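You operate a simulated robot arm through the tools that you are given. There is no shell and no other tool.

You run a simulated robot arm. Do the job below in one go: nothing can be reset, and whatever is moved stays where it is left.

TASK
Put things in order on the worktop over the dishwasher. At the end: the teal striped paper cup stands where the ribbed tomato stood; the ribbed tomato from the worktop over the dishwasher stands where the teal candle stood; the grey filter stands where the teal striped paper cup stood; the teal candle is in the black bowl; whatever was shut is shut again. Leave all else as you found it, and nothing knocked over.

Only the result counts: the job must be done as asked and must still hold three seconds after the hand-in. Knocking over, shifting, dropping, spilling or breaking anything else fails it.

THE ROBOT
A 6-joint arm with a two-finger gripper, fixed in place. Base frame: the origin is at the foot of the arm, x ahead of it, y to its left, z up; the work surface is at about z = -4. Lengths are in mm, angles in degrees, forces in N, time in s.
With the tool pointing down near the work surface it reaches from about 180 to 480 mm from the base axis. Its first joint turns from -66.0 to 66.0 degrees. Payload 1.76 kg.
The TCP is the grasp point between the finger pads, 29 mm short of the fingertips. In the tool frame z runs along the fingers and y along their closing line. The gripper opens to 82 mm; its body begins 58 mm behind the TCP.
Orientation is that of the tool frame in the base frame, as [roll, pitch, yaw] about the fixed x, y, z axes, in that order (R = Rz(yaw) Ry(pitch) Rx(roll)). With the fingers straight down and closing along the base's y, the tool's x points along the base's -x, its y along +y and its z along -z.

THE INTERFACE
- The arm moves only by the tool move_arm. Its argument "plan" is a list of rows, each an object (a shift or turn left out is 0, a gripper value left out holds the last) with "delta_rot": the turn, a rotation vector about the tool's x, y, z in units of 180 degrees (1.0 is 180 degrees), a list of three; "slide": the shift along the tool's x, y, z in units of 250 mm (1.0 is 250 mm), a list of three; "grip": the finger opening in cm, from 0 to 8.2. In form: [{"delta_rot": [ax, ay, az], "slide": [dx, dy, dz], "grip": grip}, ...]. A call has 1 to 20 rows; each row is the pose to reach, as a shift and turn from the pose commanded when the call began, along the tool's axes at that moment. A call with a number of a shift or a turn outside -1 to 1 is refused whole. Each row takes 0.2 s and may step no farther than 50 mm and 8.6 degrees from the row before; otherwise, or with a gripper value out of range, the whole call is refused. A pose out of reach is approached as far as the arm can. The call stops where the force on the tool passes 40 N (or 10 N more than at its start, if that is more) or the arm is blocked; 0.2 s more then pass. Each finger travels about 203.5 mm/s and halts on what it meets, pressing with about 28 N; the grip force reading is that of the motor and also rises with nothing between the fingers. The clock runs only during rows and for 0.2 s after the last one: add rows that repeat a pose to give the fingers time. The reply holds the time, the measured pose of the TCP, the force on the tool along the base axes, the opening and the grip force, in the units named above and with some noise, with the torque about the TCP (base axes, N m) and any sound that the robot's microphone picked up.
- Cameras (640 x 400 px; columns grow to the right, rows downward): "scene" is fixed at [54.6, 331.3, 437.7]; the picture's right is [-0.75, -0.66, 0.00], its down [-0.35, 0.40, -0.85] and it looks along [0.56, -0.64, -0.53] (base axes); focal length 214 px, centre (320, 200). "wrist" rides on the gripper at [79, 4, -90] in the tool frame; the picture's right is [-0.05, 1.00, 0.00], its down [-0.71, -0.04, -0.71] and it looks along [-0.71, -0.04, 0.71] (tool axes); focal length 256 px, centre (320, 200). There is no depth. A picture from a camera that has moved, and an enlarged one, comes with that camera's place and axes in the base frame and with its lens. The place of the scene camera against the robot may be out by one fixed shift of up to 12 mm in any direction.
- get_image(camera): a new picture of that camera. No time passes.
- inspect(camera, box): a new picture of the part [left, top, right, bottom] of that camera's present view, enlarged. No time passes.
- job_done(): hands the job in; it is judged then, once.

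Nothing tells you positions but the pictures and the camera data. Unless the task says otherwise, let go and move clear before handing in.

The tools are called after "Call:" as name(argument=value, ...) on one line, values as JSON. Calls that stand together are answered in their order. move_arm: Moves the arm, as the interface text tells. Its arguments: {"type":"object","properties":{"plan":{"type":"array"}},"required":["plan"]} The other tools are called the same way: get_image (camera) takes a picture; inspect (camera, box) takes an enlarged picture of a part of a camera's view; job_done () hands the job in.

At the start:

```text
time_s: 0.0
position: [196.6, 223.0, 316.7]
tcp_rot: [-180.0, 0.0, -179.9]
contact_force: [0.6, 0.2, 0.1]
ft_torque: [0.01, 0.01, -0.03]
width: 82.1
gripper_force: 0.1
```

scene: 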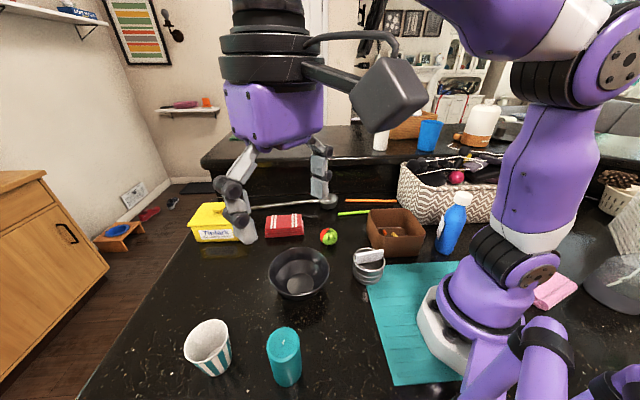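
wrist: 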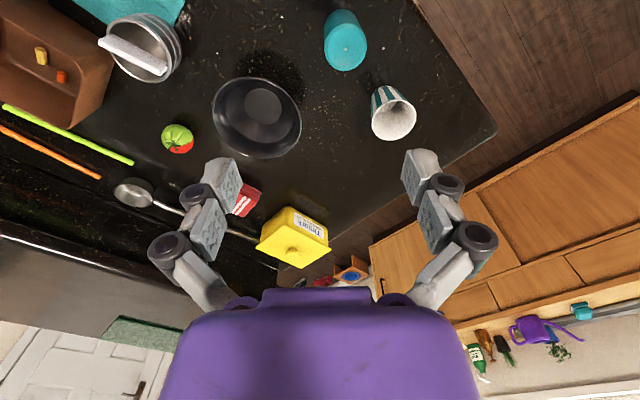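

I see a black bowl in the middle, a teal candle and a striped paper cup near the front edge, a small tomato, and a grey cup-like thing with a white bar by the teal mat. I'll look closer before moving anything.

Call:
inspect(camera="scene", box=[170, 180, 410, 330])

Call:
inspect(camera="scene", box=[160, 290, 336, 400])

Call:
inspect(camera="scene", box=[330, 120, 490, 290])

Call:
inspect(camera="wrist", box=[0, 0, 320, 200])

Call:
inspect(camera="wrist", box=[200, 0, 520, 200])

```text
2.67 times, centred on (290, 255) of scene
camera zoom: at [54.6, 331.3, 437.7], right [-0.75, -0.66, 0.0], down [-0.35, 0.4, -0.85], along [0.56, -0.64, -0.53], focal length 572 px, centre (400, 53)
```

zoom: 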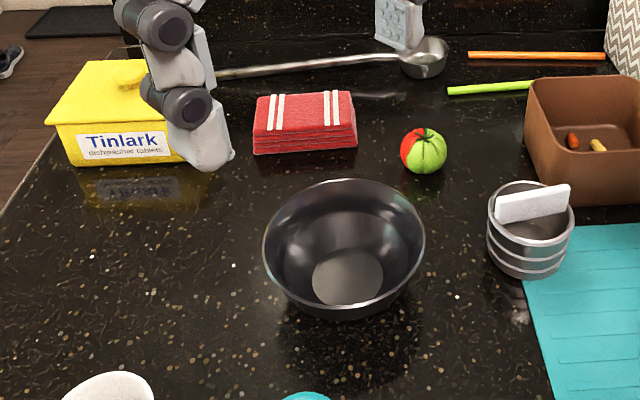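

```text
3.64 times, centred on (248, 345) of scene
camera zoom: at [54.6, 331.3, 437.7], right [-0.75, -0.66, 0.0], down [-0.35, 0.4, -0.85], along [0.56, -0.64, -0.53], focal length 780 px, centre (582, -327)
```

zoom: 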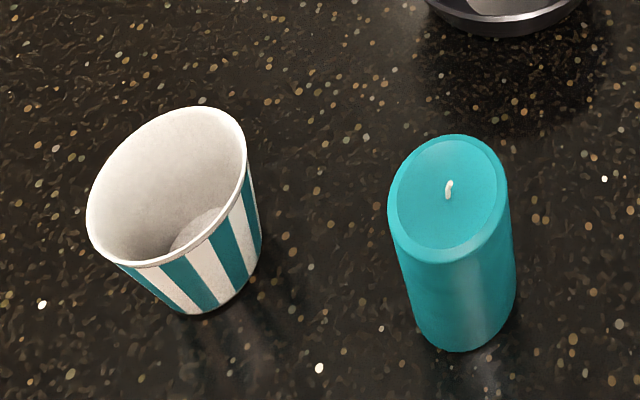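

```text
2.35 times, centred on (410, 205) of scene
camera zoom: at [54.6, 331.3, 437.7], right [-0.75, -0.66, 0.0], down [-0.35, 0.4, -0.85], along [0.56, -0.64, -0.53], focal length 505 px, centre (108, 188)
```

zoom: 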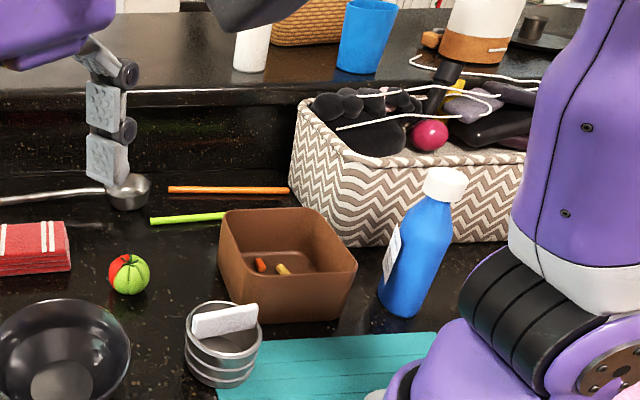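

```text
2.00 times, centred on (160, 100) of wrist
camera zoom: at [117.3, 226.5, 406.2], right [0.05, 1.0, 0.0], down [0.71, -0.04, 0.71], along [0.71, -0.04, -0.71], focal length 512 px, centre (640, 400)
```

zoom: 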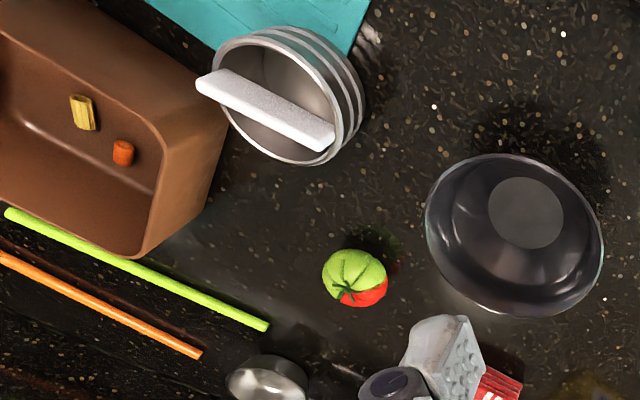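

```text
2.00 times, centred on (360, 100) of wrist
camera zoom: at [117.3, 226.5, 406.2], right [0.05, 1.0, 0.0], down [0.71, -0.04, 0.71], along [0.71, -0.04, -0.71], focal length 512 px, centre (240, 400)
```

zoom: 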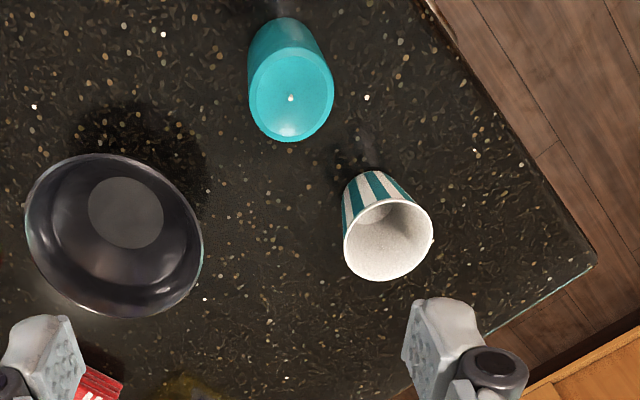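

The grey ringed cup near the teal mat should be the filter. I'll swing the wrist camera over to see it, the tomato and the bowl from another side, staying high.

Call:
move_arm(plan=[{"delta_rot": [0, 0, 0.0417], "slide": [0, -0.04, 0], "grip": 8.2}, {"delta_rot": [0, 0, 0.0833], "slide": [0, -0.08, 0]}, {"delta_rot": [0, 0, 0.125], "slide": [0, -0.12, 0]}, {"delta_rot": [0, 0, 0.1667], "slide": [0, -0.16, 0]}, {"delta_rot": [0, 0, 0.2083], "slide": [0, -0.2, 0]}, {"delta_rot": [0, 0, 0.25], "slide": [0, -0.24, 0]}, {"delta_rot": [0, 0, 0.2917], "slide": [0, -0.28, 0]}, {"delta_rot": [0, 0, 0.3333], "slide": [0, -0.32, 0]}, {"delta_rot": [0, 0, 0.375], "slide": [0, -0.36, 0]}, {"delta_rot": [0, 0, 0.4167], "slide": [0, -0.4, 0]}, {"delta_rot": [0, 0, 0.4583], "slide": [0, -0.45, 0]}, {"delta_rot": [0, 0, 0.5], "slide": [0, -0.492, 0]}])

```text
time_s: 2.6
position: [196.7, 99.5, 315.7]
tcp_rot: [-180.0, 0.1, 89.9]
contact_force: [0.0, -0.4, 0.0]
ft_torque: [0.02, 0.03, 0.04]
width: 82.2
gripper_force: 0.1
```

The arm followed as planned. Now I take pictures from this side to measure the filter, tomato and bowl.

Call:
get_image(camera="wrist")

Call:
get_image(camera="scene")

```text
taken
camera wrist: at [201.1, 178.6, 405.9], right [1.0, -0.06, 0.0], down [-0.04, -0.71, 0.71], along [-0.04, -0.71, -0.71], focal length 256 px, centre (320, 200)
```

wrist: 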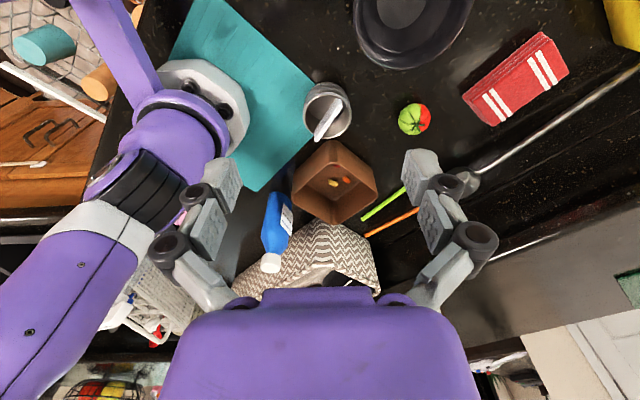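

```text
taken
```

scene: 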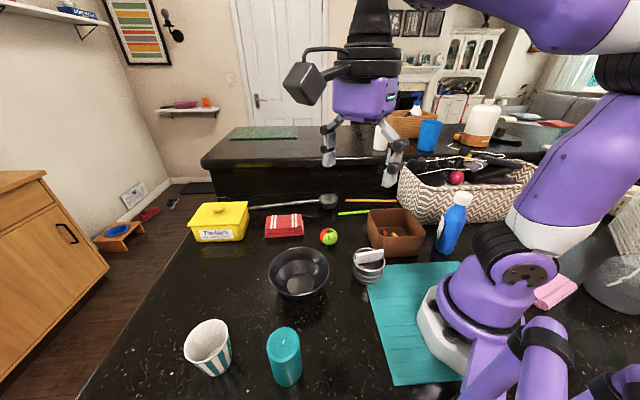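

Call:
inspect(camera="wrist", box=[280, 60, 440, 160])

Call:
inspect(camera="scene", box=[330, 225, 410, 300])

Call:
inspect(camera="wrist", box=[320, 0, 520, 125])

```text
4.00 times, centred on (360, 110) of wrist
camera zoom: at [201.1, 178.6, 405.9], right [1.0, -0.06, 0.0], down [-0.04, -0.71, 0.71], along [-0.04, -0.71, -0.71], focal length 1024 px, centre (160, 560)
```

zoom: 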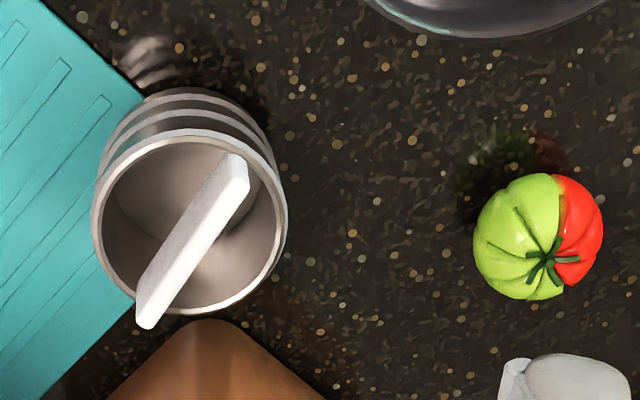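

```text
5.33 times, centred on (370, 262) of scene
camera zoom: at [54.6, 331.3, 437.7], right [-0.75, -0.66, 0.0], down [-0.35, 0.4, -0.85], along [0.56, -0.64, -0.53], focal length 1144 px, centre (53, -133)
```

zoom: 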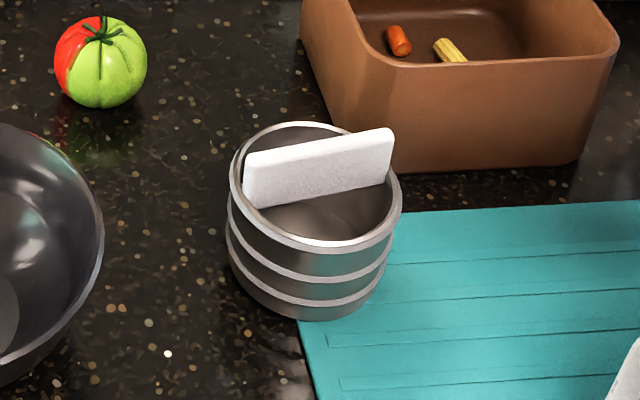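

```text
3.20 times, centred on (420, 62) of wrist
camera zoom: at [201.1, 178.6, 405.9], right [1.0, -0.06, 0.0], down [-0.04, -0.71, 0.71], along [-0.04, -0.71, -0.71], focal length 819 px, centre (0, 640)
```

zoom: 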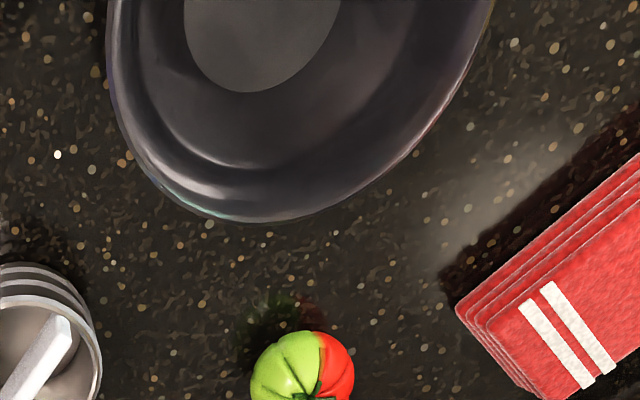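

The filter is an open ringed cylinder with a white bar across its top; the tomato and bowl agree with my first estimates (tomato about x 345, y -38; bowl about x 298, y 121). Next I hover over the candle (about x 194, y 250) to measure it.

Call:
move_arm(plan=[{"delta_rot": [0, 0, -0.0417], "slide": [0.05, -0.001, 0.032], "grip": 8.2}, {"delta_rot": [0, 0, -0.0833], "slide": [0.1, -0.002, 0.064]}, {"delta_rot": [0, 0, -0.125], "slide": [0.15, -0.003, 0.096]}, {"delta_rot": [0, 0, -0.1667], "slide": [0.2, -0.004, 0.128]}, {"delta_rot": [0, 0, -0.2083], "slide": [0.25, -0.005, 0.16]}, {"delta_rot": [0, 0, -0.25], "slide": [0.3, -0.006, 0.192]}, {"delta_rot": [0, 0, -0.2917], "slide": [0.35, -0.007, 0.224]}, {"delta_rot": [0, 0, -0.3333], "slide": [0.4, -0.008, 0.256]}, {"delta_rot": [0, 0, -0.375], "slide": [0.45, -0.009, 0.288]}, {"delta_rot": [0, 0, -0.4167], "slide": [0.5, -0.01, 0.32]}, {"delta_rot": [0, 0, -0.4583], "slide": [0.55, -0.011, 0.352]}, {"delta_rot": [0, 0, -0.5], "slide": [0.6, -0.012, 0.384]}])

Call:
get_image(camera="wrist")

```text
time_s: 5.2
position: [193.8, 248.8, 219.0]
tcp_rot: [180.0, 0.0, 180.0]
contact_force: [-0.1, 0.1, -0.2]
ft_torque: [-0.01, 0.01, -0.02]
width: 82.1
gripper_force: 0.0
```

```text
taken
camera wrist: at [115.3, 252.3, 309.1], right [0.05, 1.0, 0.0], down [0.71, -0.04, 0.71], along [0.71, -0.04, -0.71], focal length 256 px, centre (320, 200)
```

wrist: 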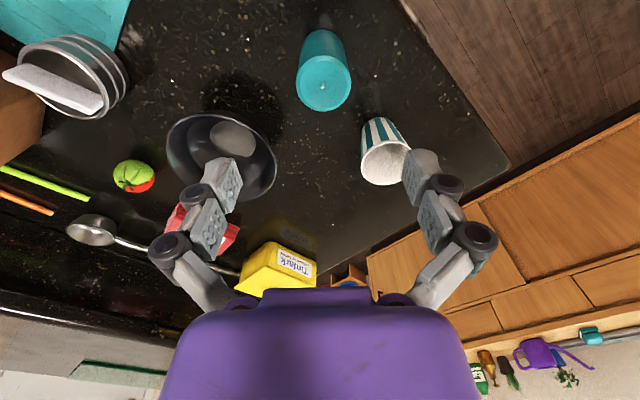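

Call:
inspect(camera="wrist", box=[260, 10, 420, 110])

Call:
inspect(camera="wrist", box=[320, 90, 480, 190])

Call:
inspect(camera="wrist", box=[0, 20, 160, 120])

Call:
inspect(camera="wrist", box=[140, 90, 300, 190])

```text
4.00 times, centred on (340, 60) of wrist
camera zoom: at [115.3, 252.3, 309.1], right [0.05, 1.0, 0.0], down [0.71, -0.04, 0.71], along [0.71, -0.04, -0.71], focal length 1024 px, centre (240, 760)
```

zoom: 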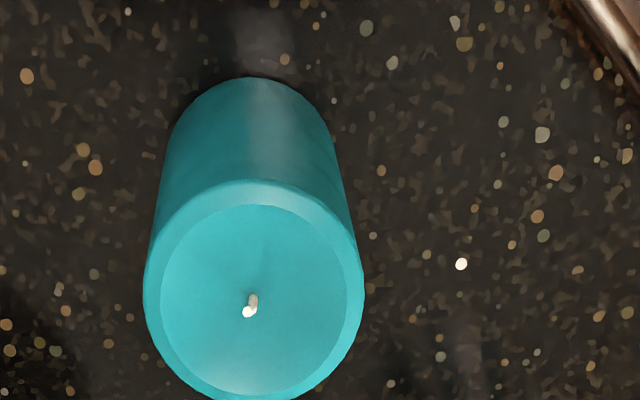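

```text
4.00 times, centred on (400, 140) of wrist
camera zoom: at [115.3, 252.3, 309.1], right [0.05, 1.0, 0.0], down [0.71, -0.04, 0.71], along [0.71, -0.04, -0.71], focal length 1024 px, centre (0, 440)
```

zoom: 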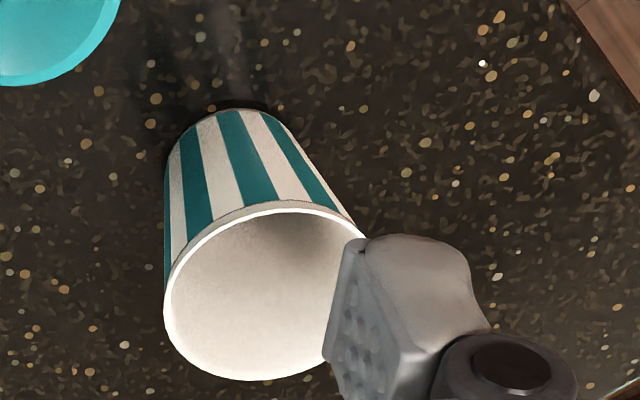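

```text
4.00 times, centred on (80, 70) of wrist
camera zoom: at [115.3, 252.3, 309.1], right [0.05, 1.0, 0.0], down [0.71, -0.04, 0.71], along [0.71, -0.04, -0.71], focal length 1024 px, centre (1280, 720)
```

zoom: 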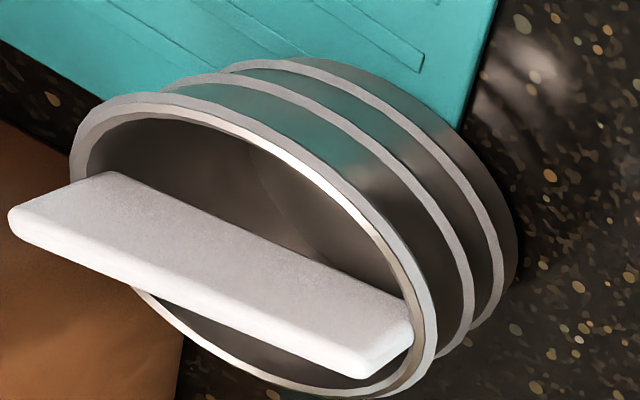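

```text
4.00 times, centred on (220, 140) of wrist
camera zoom: at [115.3, 252.3, 309.1], right [0.05, 1.0, 0.0], down [0.71, -0.04, 0.71], along [0.71, -0.04, -0.71], focal length 1024 px, centre (720, 440)
```

zoom: 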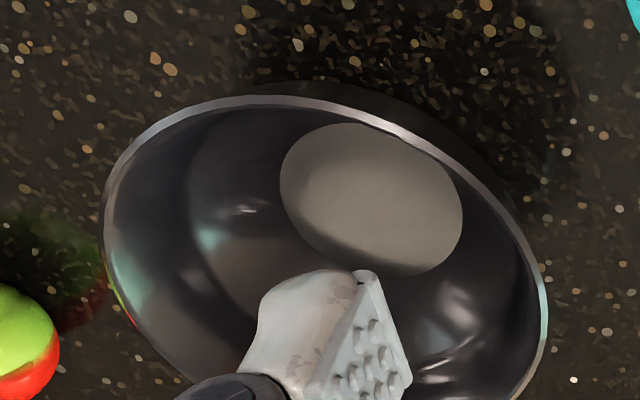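

The candle measures about 50 mm wide, top near z 73, centred near (203.5, 250.5); its bar-handled neighbour, the filter, can be lifted by the bar later. I now centre over the candle and go down around its top with open fingers.

Call:
move_arm(plan=[{"slide": [-0.02, 0.004, 0.06], "grip": 8.2}, {"slide": [-0.039, 0.007, 0.16]}, {"slide": [-0.039, 0.007, 0.28]}, {"slide": [-0.039, 0.007, 0.4]}, {"slide": [-0.039, 0.007, 0.5]}, {"slide": [-0.039, 0.007, 0.57]}, {"slide": [-0.039, 0.007, 0.604]}, {"slide": [-0.039, 0.007, 0.604]}])

Call:
get_image(camera="wrist")

Call:
inspect(camera="scene", box=[170, 240, 410, 400])

```text
time_s: 7.0
position: [203.2, 251.7, 69.4]
tcp_rot: [180.0, 0.0, 180.0]
contact_force: [-0.4, 0.0, 0.2]
ft_torque: [-0.02, 0.0, 0.0]
width: 82.1
gripper_force: 0.0
```

```text
taken
camera wrist: at [124.0, 255.8, 158.9], right [0.05, 1.0, 0.0], down [0.71, -0.04, 0.71], along [0.71, -0.04, -0.71], focal length 256 px, centre (320, 200)
```

wrist: 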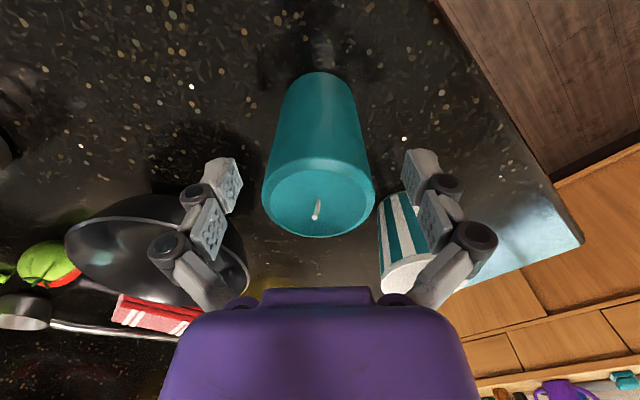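

```text
2.50 times, centred on (290, 320) of scene
camera zoom: at [54.6, 331.3, 437.7], right [-0.75, -0.66, 0.0], down [-0.35, 0.4, -0.85], along [0.56, -0.64, -0.53], focal length 536 px, centre (395, -100)
```

zoom: 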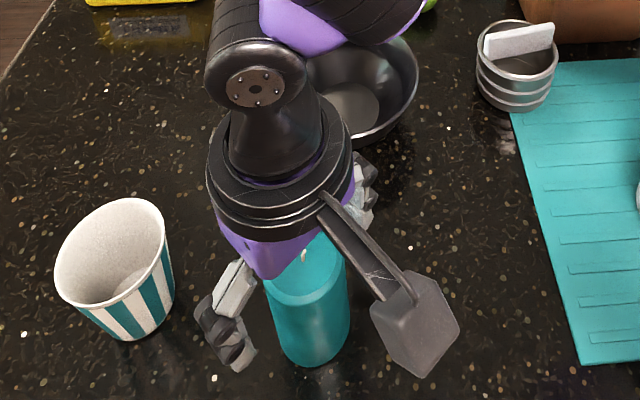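

The fingers straddle the candle evenly, with the TCP about 9 mm below its top. I close on it now and check the hold before lifting.

Call:
move_arm(plan=[{"grip": 6.5}, {"grip": 5.4}, {"grip": 4.3}, {"grip": 4.3}, {"grip": 4.3}])

```text
time_s: 8.2
position: [204.0, 252.1, 70.3]
tcp_rot: [179.9, 0.0, -180.0]
contact_force: [-0.5, -4.2, 9.4]
ft_torque: [-0.23, 0.11, 0.01]
width: 47.1
gripper_force: 27.7
```

The candle is held at 47 mm width with a firm grip. I lift it straight up and look at the hold and at the bowl.

Call:
move_arm(plan=[{"slide": [0, 0, -0.03], "grip": 4.3}, {"slide": [0, 0, -0.1]}, {"slide": [0, 0, -0.22]}, {"slide": [0, 0, -0.36]}, {"slide": [0, 0, -0.48]}, {"slide": [0, 0, -0.52]}, {"slide": [0, 0, -0.52]}])

Call:
get_image(camera="wrist")

Call:
get_image(camera="scene")

```text
time_s: 9.8
position: [203.7, 251.6, 199.9]
tcp_rot: [180.0, 0.0, -180.0]
contact_force: [0.0, 1.1, -0.6]
ft_torque: [0.0, 0.03, 0.01]
width: 43.1
gripper_force: 0.0
```

```text
taken
camera wrist: at [124.3, 255.7, 289.4], right [0.05, 1.0, 0.0], down [0.71, -0.04, 0.71], along [0.71, -0.04, -0.71], focal length 256 px, centre (320, 200)
```

wrist: 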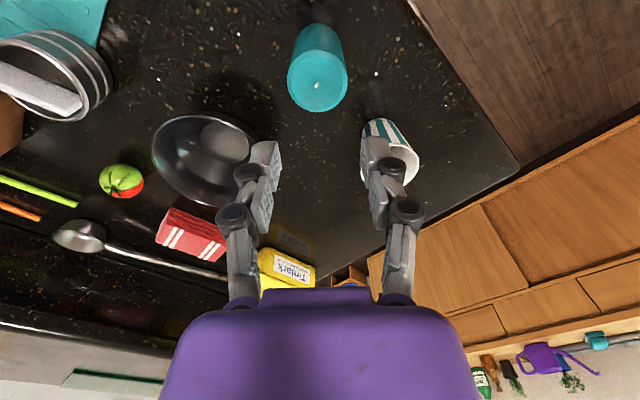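

```text
taken
```

scene: 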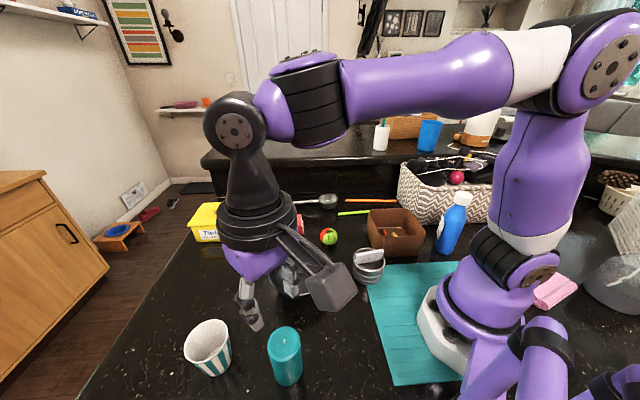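

The candle slipped out at the bevelled top edge: it still stands where it was, and the fingers are empty. I look closely to get its true height and width before gripping lower.

Call:
inspect(camera="wrist", box=[270, 10, 366, 120])

Call:
inspect(camera="scene", box=[250, 310, 320, 400])

Call:
inspect(camera="wrist", box=[220, 120, 440, 300])

```text
3.64 times, centred on (318, 65) of wrist
camera zoom: at [124.3, 255.7, 289.4], right [0.05, 1.0, 0.0], down [0.71, -0.04, 0.71], along [0.71, -0.04, -0.71], focal length 931 px, centre (327, 691)
```

zoom: 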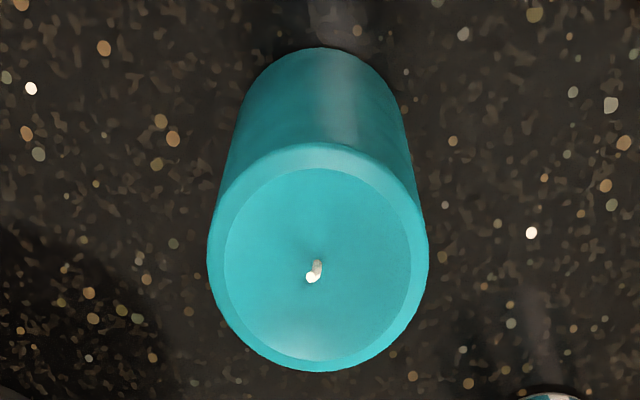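

```text
4.44 times, centred on (285, 355) of scene
camera zoom: at [54.6, 331.3, 437.7], right [-0.75, -0.66, 0.0], down [-0.35, 0.4, -0.85], along [0.56, -0.64, -0.53], focal length 953 px, centre (476, -489)
```

zoom: 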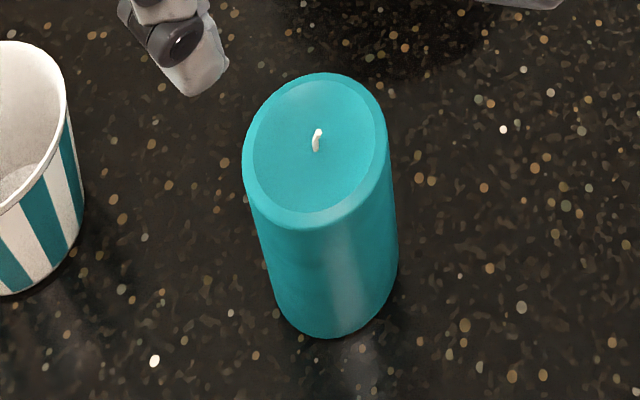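

```text
2.22 times, centred on (330, 210) of wrist
camera zoom: at [124.3, 255.7, 289.4], right [0.05, 1.0, 0.0], down [0.71, -0.04, 0.71], along [0.71, -0.04, -0.71], focal length 569 px, centre (298, 178)
```

zoom: 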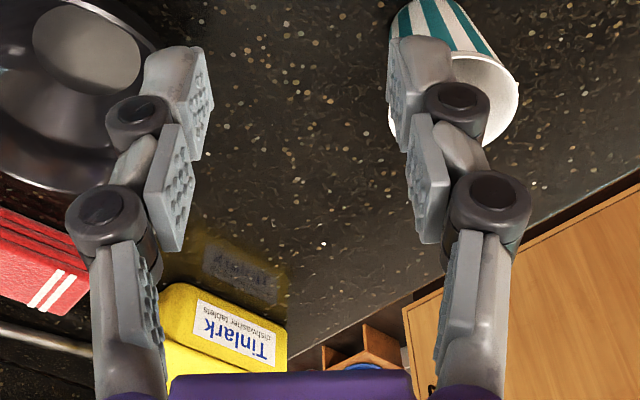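

The candle is 47.6 mm wide with its top near z 83, centred near (201.6, 250), so the first grip was on the full width but did not hold. I'll grip lower with the TCP near z 55 and lift only a little to feel the weight.

Call:
move_arm(plan=[{"slide": [0.008, -0.006, 0], "grip": 8.2}, {"slide": [0.008, -0.006, 0.1]}, {"slide": [0.008, -0.006, 0.22]}, {"slide": [0.008, -0.006, 0.34]}, {"slide": [0.008, -0.006, 0.46]}, {"slide": [0.008, -0.006, 0.54]}, {"slide": [0.008, -0.006, 0.58]}, {"slide": [0.008, -0.006, 0.58]}, {"slide": [0.008, -0.006, 0.58], "grip": 6.0}, {"slide": [0.008, -0.006, 0.58], "grip": 5.0}, {"slide": [0.008, -0.006, 0.58], "grip": 4.0}, {"slide": [0.008, -0.006, 0.58], "grip": 3.0}, {"slide": [0.008, -0.006, 0.58], "grip": 3.0}])

Call:
get_image(camera="wrist")

```text
time_s: 12.6
position: [200.7, 249.4, 55.7]
tcp_rot: [-180.0, 0.1, -180.0]
contact_force: [-0.8, -0.1, 2.1]
ft_torque: [-0.05, 0.02, 0.02]
width: 46.8
gripper_force: 28.3
```

```text
taken
camera wrist: at [121.7, 253.8, 144.4], right [0.05, 1.0, 0.0], down [0.71, -0.04, 0.71], along [0.71, -0.04, -0.71], focal length 256 px, centre (320, 200)
```

wrist: 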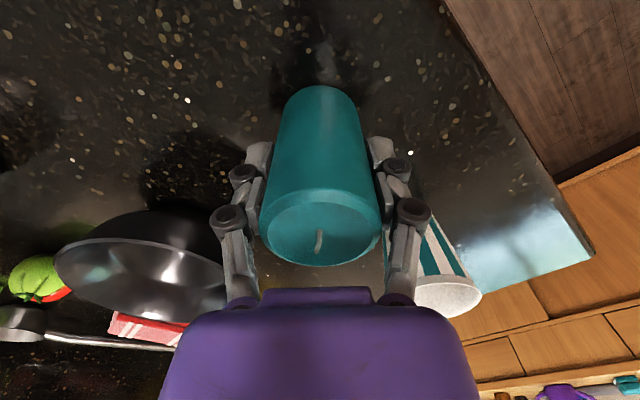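

Now the pads hold the candle's body near mid-height with little side force. I lift in small slow steps and check whether it comes along.

Call:
move_arm(plan=[{"slide": [0, 0, -0.008], "grip": 3.0}, {"slide": [0, 0, -0.016]}, {"slide": [0, 0, -0.028]}, {"slide": [0, 0, -0.04]}, {"slide": [0, 0, -0.04]}])

Call:
get_image(camera="wrist")

Call:
inspect(camera="scene", box=[220, 290, 350, 400])

```text
time_s: 13.8
position: [201.8, 249.2, 65.5]
tcp_rot: [-180.0, 0.1, -180.0]
contact_force: [-0.1, 0.3, -1.6]
ft_torque: [0.01, -0.03, -0.01]
width: 47.0
gripper_force: 27.8
```

```text
taken
camera wrist: at [121.6, 253.4, 154.3], right [0.05, 1.0, 0.0], down [0.71, -0.04, 0.71], along [0.71, -0.04, -0.71], focal length 256 px, centre (320, 200)
```

wrist: 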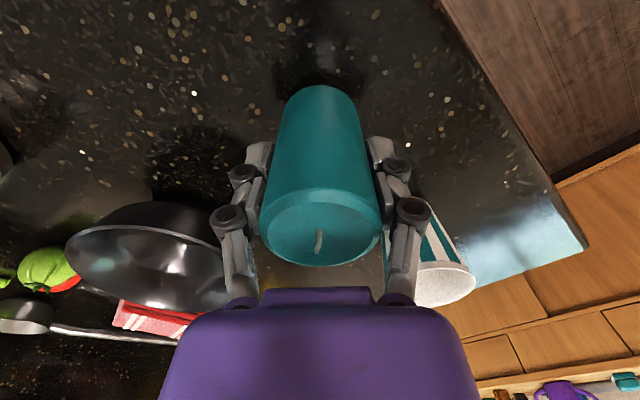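

```text
3.64 times, centred on (285, 345) of scene
camera zoom: at [54.6, 331.3, 437.7], right [-0.75, -0.66, 0.0], down [-0.35, 0.4, -0.85], along [0.56, -0.64, -0.53], focal length 780 px, centre (447, -327)
```

zoom: 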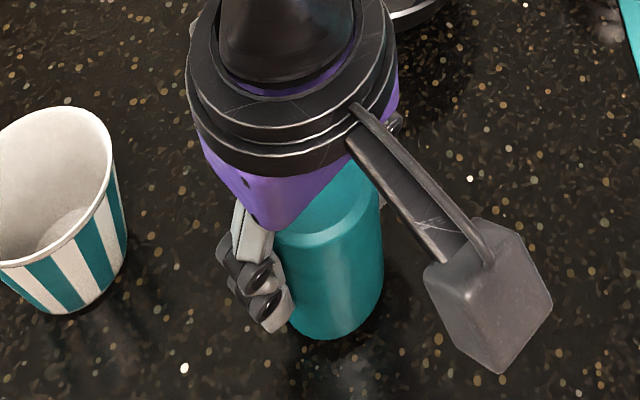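

The candle came up with the hand (about 1.6 N of weight). I lift higher and carry it over to the bowl at about (299, 121.5), keeping its base well above everything.

Call:
move_arm(plan=[{"slide": [0, 0, -0.04], "grip": 3.0}, {"slide": [0, 0, -0.1]}, {"slide": [0, 0, -0.18]}, {"slide": [0, 0, -0.26]}, {"slide": [0, 0, -0.32]}, {"slide": [-0.02, -0.03, -0.338]}, {"slide": [-0.06, -0.08, -0.338]}, {"slide": [-0.11, -0.145, -0.338]}, {"slide": [-0.165, -0.215, -0.338]}, {"slide": [-0.22, -0.29, -0.338]}, {"slide": [-0.275, -0.36, -0.338]}, {"slide": [-0.325, -0.425, -0.338]}, {"slide": [-0.36, -0.475, -0.338]}, {"slide": [-0.38, -0.5, -0.338]}, {"slide": [-0.389, -0.511, -0.338]}, {"slide": [-0.389, -0.511, -0.338]}])

Call:
get_image(camera="wrist")

Call:
get_image(camera="scene")

```text
time_s: 17.2
position: [299.1, 121.6, 149.5]
tcp_rot: [180.0, 0.0, 180.0]
contact_force: [0.1, -0.2, -1.6]
ft_torque: [-0.01, -0.01, 0.0]
width: 47.0
gripper_force: 28.2
```

```text
taken
camera wrist: at [220.0, 126.5, 238.3], right [0.05, 1.0, 0.0], down [0.71, -0.04, 0.71], along [0.71, -0.04, -0.71], focal length 256 px, centre (320, 200)
```

wrist: 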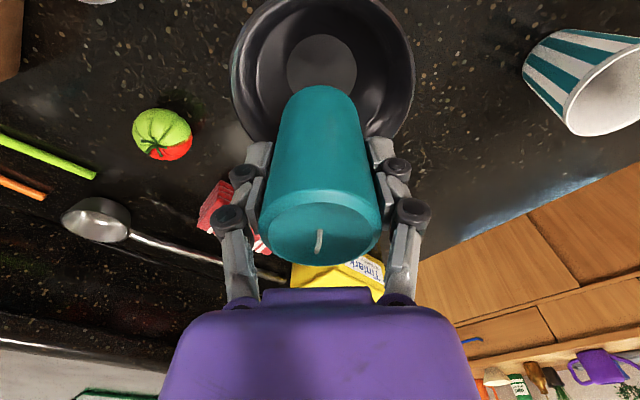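

```text
taken
```

scene: 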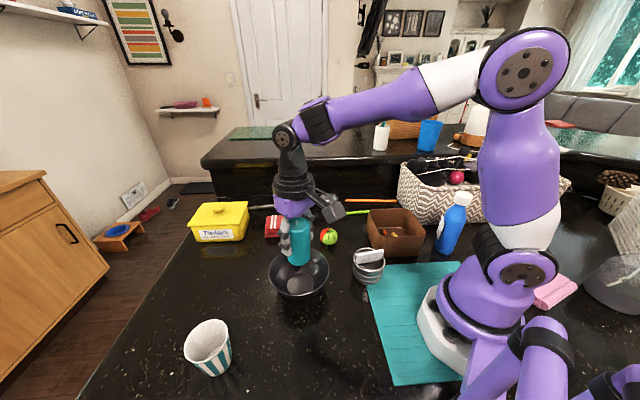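

The candle hangs above the bowl; I zoom in to centre it on the bowl's flat floor.

Call:
inspect(camera="wrist", box=[220, 0, 430, 150])

Call:
inspect(camera="scene", box=[250, 200, 350, 310])

```text
2.67 times, centred on (325, 75) of wrist
camera zoom: at [220.0, 126.5, 238.3], right [0.05, 1.0, 0.0], down [0.71, -0.04, 0.71], along [0.71, -0.04, -0.71], focal length 683 px, centre (307, 533)
```

zoom: 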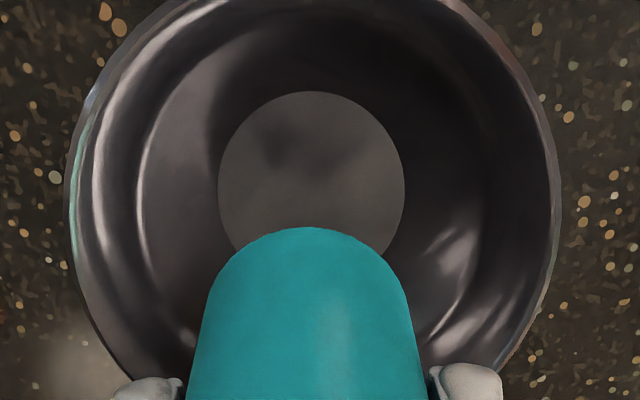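

```text
3.64 times, centred on (300, 255) of scene
camera zoom: at [54.6, 331.3, 437.7], right [-0.75, -0.66, 0.0], down [-0.35, 0.4, -0.85], along [0.56, -0.64, -0.53], focal length 780 px, centre (393, 0)
```

zoom: 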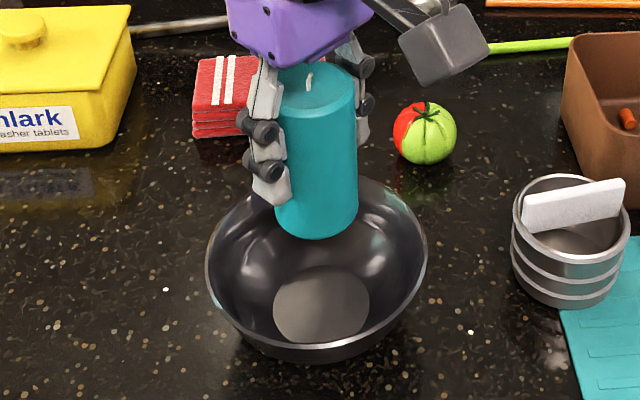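

The candle hangs centred within a few millimetres of the bowl floor (I take the bowl centre as about (300.5, 122.5)). I lower it slowly to just above the floor.

Call:
move_arm(plan=[{"slide": [-0.0056, 0.0036, 0.03], "grip": 3.0}, {"slide": [-0.0056, 0.0036, 0.09]}, {"slide": [-0.0056, 0.0036, 0.16]}, {"slide": [-0.0056, 0.0036, 0.23]}, {"slide": [-0.0056, 0.0036, 0.28]}, {"slide": [-0.0056, 0.0036, 0.31]}, {"slide": [-0.0056, 0.0036, 0.326]}, {"slide": [-0.0056, 0.0036, 0.334]}, {"slide": [-0.0056, 0.0036, 0.334]}])

Call:
inspect(camera="wrist", box=[160, 0, 480, 280])

Call:
inspect(camera="scene", box=[250, 200, 350, 310])

```text
time_s: 19.2
position: [299.6, 123.9, 65.5]
tcp_rot: [-180.0, -0.1, 180.0]
contact_force: [-0.2, 0.9, -1.2]
ft_torque: [-0.01, 0.0, -0.02]
width: 47.1
gripper_force: 28.8
```

```text
1.43 times, centred on (320, 140) of wrist
camera zoom: at [220.0, 127.5, 154.5], right [0.05, 1.0, 0.0], down [0.71, -0.04, 0.71], along [0.71, -0.04, -0.71], focal length 366 px, centre (320, 286)
```

zoom: 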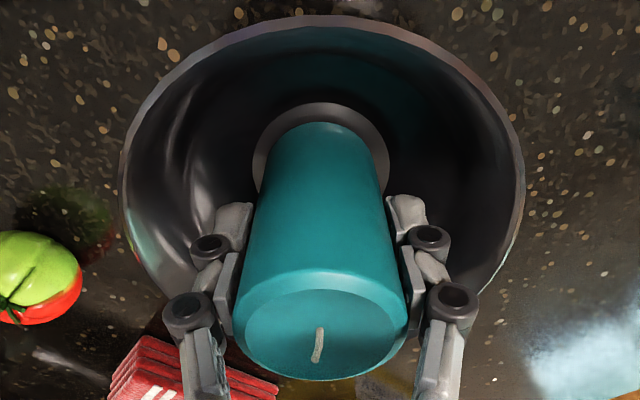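

```text
3.64 times, centred on (300, 255) of scene
camera zoom: at [54.6, 331.3, 437.7], right [-0.75, -0.66, 0.0], down [-0.35, 0.4, -0.85], along [0.56, -0.64, -0.53], focal length 780 px, centre (393, 0)
```

zoom: 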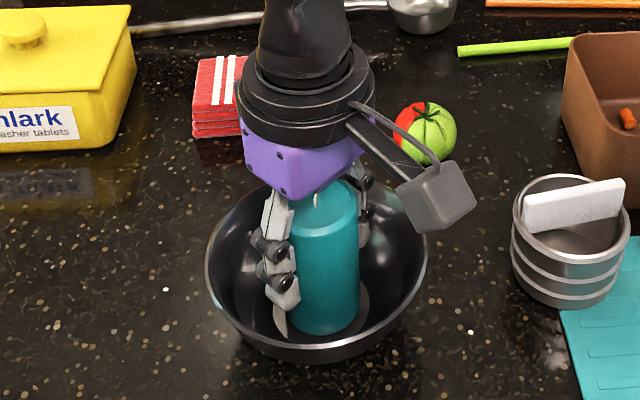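

The candle is centred over the flat floor. I lower it in 1 mm steps and watch for contact.

Call:
move_arm(plan=[{"slide": [0, 0, 0.004], "grip": 3.0}, {"slide": [0, 0, 0.008]}, {"slide": [0, 0, 0.012]}, {"slide": [0, 0, 0.016]}, {"slide": [0, 0, 0.016]}])

```text
time_s: 20.4
position: [299.8, 122.6, 62.2]
tcp_rot: [179.8, 0.1, -180.0]
contact_force: [-1.0, -3.4, 20.3]
ft_torque: [-0.09, -0.02, 0.08]
width: 46.9
gripper_force: 28.2
```

The candle now rests on the bowl floor (the force rose to 20 N). I ease up slightly, open just enough, and rise straight up.

Call:
move_arm(plan=[{"slide": [0, 0, -0.004], "grip": 3.0}, {"slide": [0, 0, -0.006]}, {"slide": [0, 0, -0.006], "grip": 4.9}, {"slide": [0, 0, -0.006], "grip": 5.4}, {"slide": [0, 0, -0.006], "grip": 6.2}, {"slide": [0, 0, -0.006], "grip": 6.2}, {"slide": [0, 0, -0.04], "grip": 6.2}, {"slide": [0, 0, -0.12], "grip": 6.2}, {"slide": [0, 0, -0.22], "grip": 6.2}, {"slide": [0, 0, -0.34], "grip": 6.2}, {"slide": [0, 0, -0.46], "grip": 7.2}, {"slide": [0, 0, -0.56], "grip": 8.2}, {"slide": [0, 0, -0.6], "grip": 8.2}, {"slide": [0, 0, -0.6], "grip": 8.2}])

Call:
get_image(camera="wrist")

Call:
get_image(camera="scene")

```text
time_s: 23.4
position: [299.8, 121.0, 212.2]
tcp_rot: [179.9, 0.0, 180.0]
contact_force: [0.2, 0.4, 0.4]
ft_torque: [0.03, 0.02, 0.03]
width: 82.2
gripper_force: 0.1
```

```text
taken
camera wrist: at [220.6, 125.9, 300.8], right [0.05, 1.0, 0.0], down [0.71, -0.04, 0.71], along [0.71, -0.04, -0.71], focal length 256 px, centre (320, 200)
```

wrist: 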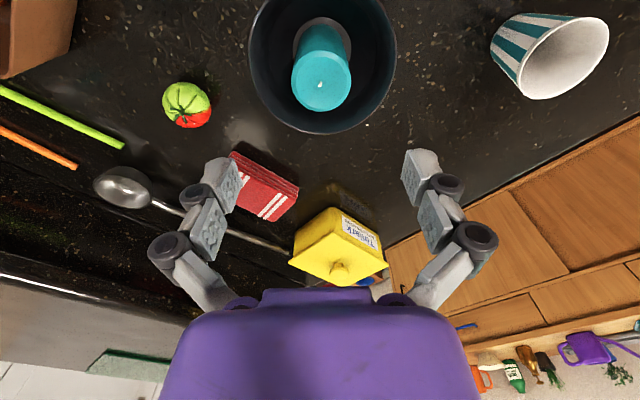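

```text
taken
```

scene: 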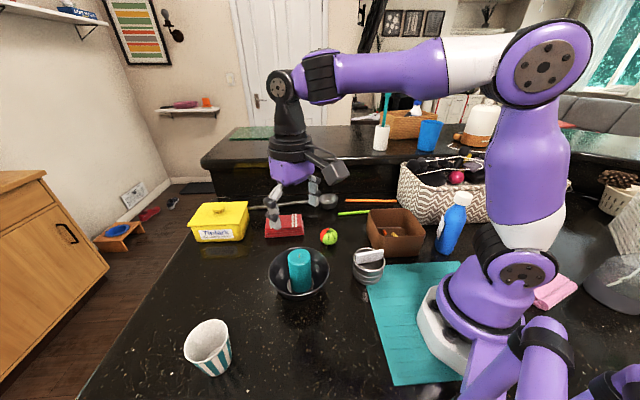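

The candle stands upright in the bowl and nothing else moved. Next is the tomato, near (344, -35); I go hover above it.

Call:
move_arm(plan=[{"slide": [-0.02, -0.07, 0], "grip": 8.2}, {"slide": [-0.045, -0.16, 0]}, {"slide": [-0.075, -0.26, 0]}, {"slide": [-0.105, -0.36, 0.03]}, {"slide": [-0.13, -0.46, 0.09]}, {"slide": [-0.155, -0.54, 0.16]}, {"slide": [-0.17, -0.6, 0.21]}, {"slide": [-0.18, -0.628, 0.248]}, {"slide": [-0.18, -0.628, 0.248]}])

Call:
get_image(camera="wrist")

Call:
inspect(camera="wrist", box=[260, 40, 380, 140])

Call:
inspect(camera="scene", box=[290, 180, 390, 260])

```text
time_s: 25.4
position: [345.4, -34.8, 148.5]
tcp_rot: [180.0, 0.0, -180.0]
contact_force: [0.5, -1.1, 0.8]
ft_torque: [-0.01, 0.0, -0.01]
width: 82.1
gripper_force: 0.0
```

```text
taken
camera wrist: at [265.9, -30.4, 238.2], right [0.05, 1.0, 0.0], down [0.71, -0.04, 0.71], along [0.71, -0.04, -0.71], focal length 256 px, centre (320, 200)
```

wrist: 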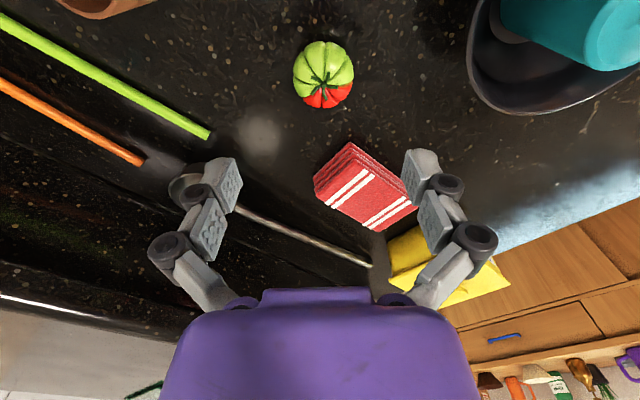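

```text
4.00 times, centred on (320, 90) of wrist
camera zoom: at [265.9, -30.4, 238.2], right [0.05, 1.0, 0.0], down [0.71, -0.04, 0.71], along [0.71, -0.04, -0.71], focal length 1024 px, centre (320, 640)
```

zoom: 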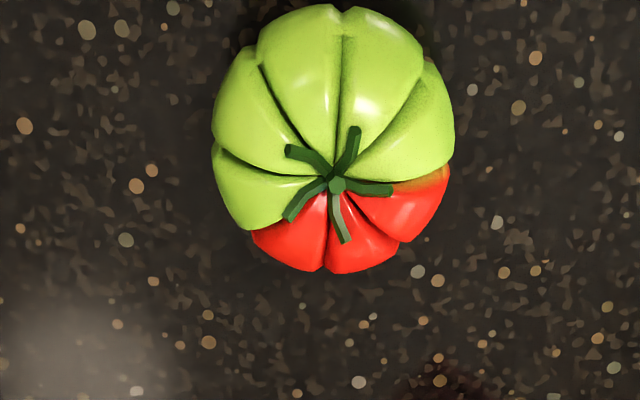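

```text
5.00 times, centred on (340, 220) of scene
camera zoom: at [54.6, 331.3, 437.7], right [-0.75, -0.66, 0.0], down [-0.35, 0.4, -0.85], along [0.56, -0.64, -0.53], focal length 1072 px, centre (220, 100)
```

zoom: 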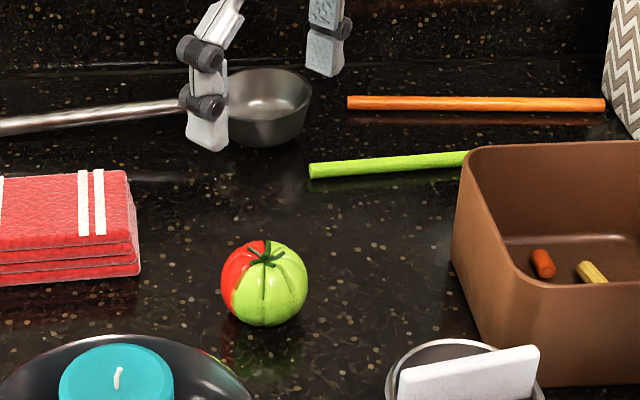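

The tomato is about 49 mm wide, centred near (342.5, -32) with clear space around it. I go down around it with open fingers, tips just above the surface, then close.

Call:
move_arm(plan=[{"slide": [0.0116, 0.0112, 0.06], "grip": 8.2}, {"slide": [0.0116, 0.0112, 0.16]}, {"slide": [0.0116, 0.0112, 0.27]}, {"slide": [0.0116, 0.0112, 0.37]}, {"slide": [0.0116, 0.0112, 0.43]}, {"slide": [0.0116, 0.0112, 0.46]}, {"slide": [0.0116, 0.0112, 0.474]}, {"slide": [0.0116, 0.0112, 0.474]}])

Call:
get_image(camera="wrist")

```text
time_s: 27.2
position: [341.8, -32.0, 29.6]
tcp_rot: [180.0, 0.1, 180.0]
contact_force: [-1.0, -0.2, 0.4]
ft_torque: [-0.02, 0.02, 0.0]
width: 82.0
gripper_force: 0.1
```

```text
taken
camera wrist: at [261.8, -27.4, 118.8], right [0.05, 1.0, 0.0], down [0.71, -0.04, 0.71], along [0.71, -0.04, -0.71], focal length 256 px, centre (320, 200)
```

wrist: 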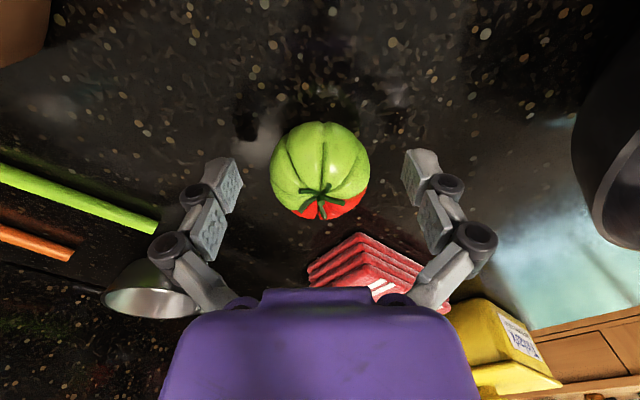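

The tomato is centred between the pads. I close and lift a little to check.

Call:
move_arm(plan=[{"grip": 6.5}, {"grip": 5.4}, {"grip": 4.6}, {"grip": 3.6}, {"grip": 3.0}, {"grip": 3.0}])

Call:
get_image(camera="wrist")

```text
time_s: 28.6
position: [342.2, -31.0, 29.8]
tcp_rot: [-180.0, 0.0, 180.0]
contact_force: [-0.7, 0.3, 8.0]
ft_torque: [0.0, 0.05, 0.05]
width: 46.7
gripper_force: 27.9
```

```text
taken
camera wrist: at [261.8, -27.4, 119.1], right [0.05, 1.0, 0.0], down [0.71, -0.04, 0.71], along [0.71, -0.04, -0.71], focal length 256 px, centre (320, 200)
```

wrist: 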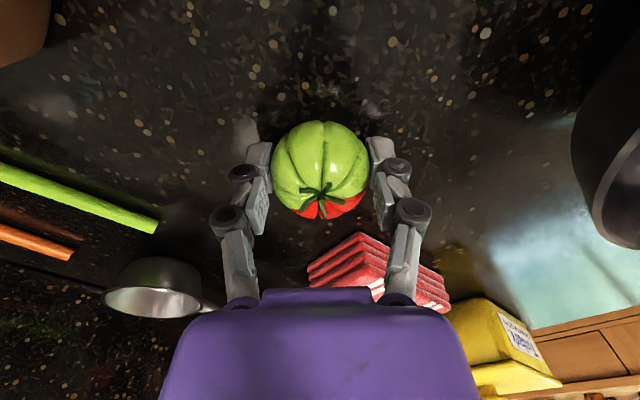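

Held at 46.7 mm. I lift slowly to check the grip.

Call:
move_arm(plan=[{"slide": [0, 0, -0.008], "grip": 3.0}, {"slide": [0, 0, -0.02]}, {"slide": [0, 0, -0.04]}, {"slide": [0, 0, -0.08]}, {"slide": [0, 0, -0.12]}, {"slide": [0, 0, -0.12]}])

Call:
get_image(camera="wrist")

```text
time_s: 30.0
position: [342.6, -32.3, 61.1]
tcp_rot: [179.9, 0.0, 179.9]
contact_force: [0.3, 0.4, 0.0]
ft_torque: [-0.01, -0.03, 0.01]
width: 47.2
gripper_force: 28.1
```

```text
taken
camera wrist: at [263.5, -27.4, 149.7], right [0.05, 1.0, 0.0], down [0.71, -0.04, 0.71], along [0.71, -0.04, -0.71], focal length 256 px, centre (320, 200)
```

wrist: 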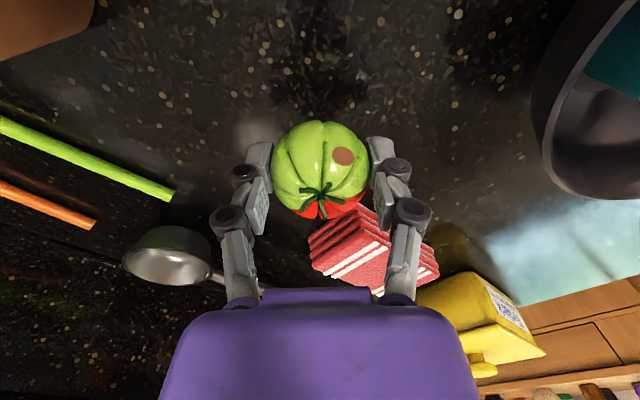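

The tomato came up with the hand, but a brown spot shows on it that I did not see before. I zoom in on that.

Call:
inspect(camera="wrist", box=[250, 100, 390, 240])

Call:
inspect(camera="scene", box=[290, 180, 390, 260])

Call:
get_image(camera="scene")

```text
2.86 times, centred on (320, 170) of wrist
camera zoom: at [263.5, -27.4, 149.7], right [0.05, 1.0, 0.0], down [0.71, -0.04, 0.71], along [0.71, -0.04, -0.71], focal length 731 px, centre (320, 286)
```

zoom: 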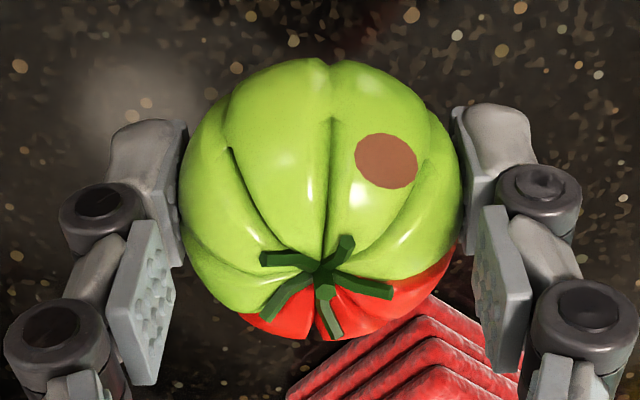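

```text
5.00 times, centred on (340, 220) of scene
camera zoom: at [54.6, 331.3, 437.7], right [-0.75, -0.66, 0.0], down [-0.35, 0.4, -0.85], along [0.56, -0.64, -0.53], focal length 1072 px, centre (220, 100)
```

zoom: 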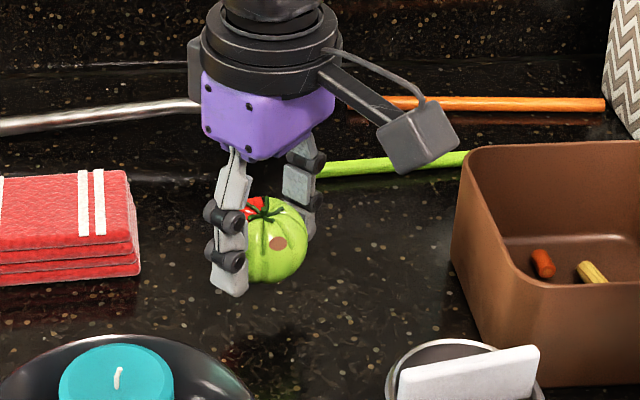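

```text
taken
```

scene: 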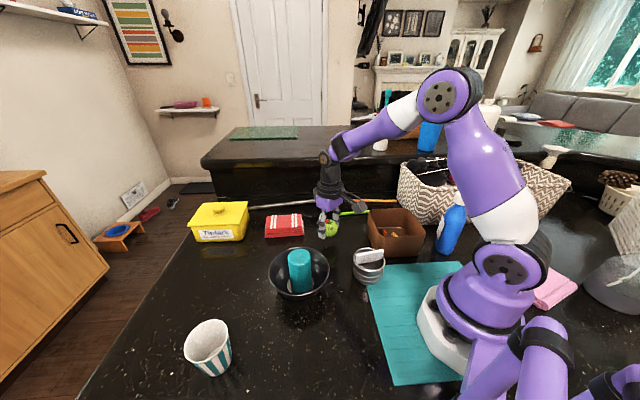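

A brown patch has appeared on the tomato since I gripped it, which looks like a bruise from the squeeze. I ease the grip command toward the tomato's own width to reduce pressure and read the force.

Call:
move_arm(plan=[{"grip": 4.5}, {"grip": 4.6}, {"grip": 4.6}])

Call:
inspect(camera="wrist", box=[250, 100, 390, 240])

```text
time_s: 30.8
position: [342.9, -31.3, 59.6]
tcp_rot: [180.0, 0.0, 180.0]
contact_force: [0.4, 0.4, -0.9]
ft_torque: [0.01, -0.04, 0.0]
width: 47.3
gripper_force: 28.2
```

```text
2.86 times, centred on (320, 170) of wrist
camera zoom: at [263.4, -27.4, 149.5], right [0.05, 1.0, 0.0], down [0.71, -0.04, 0.71], along [0.71, -0.04, -0.71], focal length 731 px, centre (320, 286)
```

zoom: 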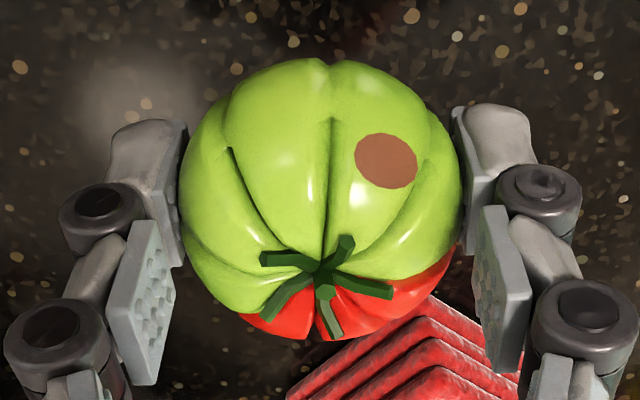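

The grip holds steady at the same force and the patch is not growing. I carry on: lift the tomato high and carry it over the bowl toward the candle's old place at about (201.6, 250).

Call:
move_arm(plan=[{"slide": [0, 0, -0.06], "grip": 4.4}, {"slide": [0, 0, -0.16]}, {"slide": [0, 0, -0.28]}, {"slide": [0, 0, -0.4]}, {"slide": [0, 0, -0.49]}, {"slide": [0.02, 0.04, -0.52]}, {"slide": [0.06, 0.12, -0.52]}, {"slide": [0.11, 0.22, -0.52]}, {"slide": [0.16, 0.32, -0.52]}, {"slide": [0.21, 0.42, -0.52]}, {"slide": [0.26, 0.52, -0.52]}, {"slide": [0.31, 0.62, -0.52]}, {"slide": [0.35, 0.7, -0.52]}, {"slide": [0.38, 0.76, -0.52]}, {"slide": [0.4, 0.8, -0.52]}, {"slide": [0.4, 0.8, -0.52]}])

```text
time_s: 34.2
position: [241.3, 168.7, 191.5]
tcp_rot: [-180.0, -0.1, 180.0]
contact_force: [-0.6, -0.2, -1.3]
ft_torque: [-0.01, 0.0, -0.02]
width: 47.3
gripper_force: 28.0
```

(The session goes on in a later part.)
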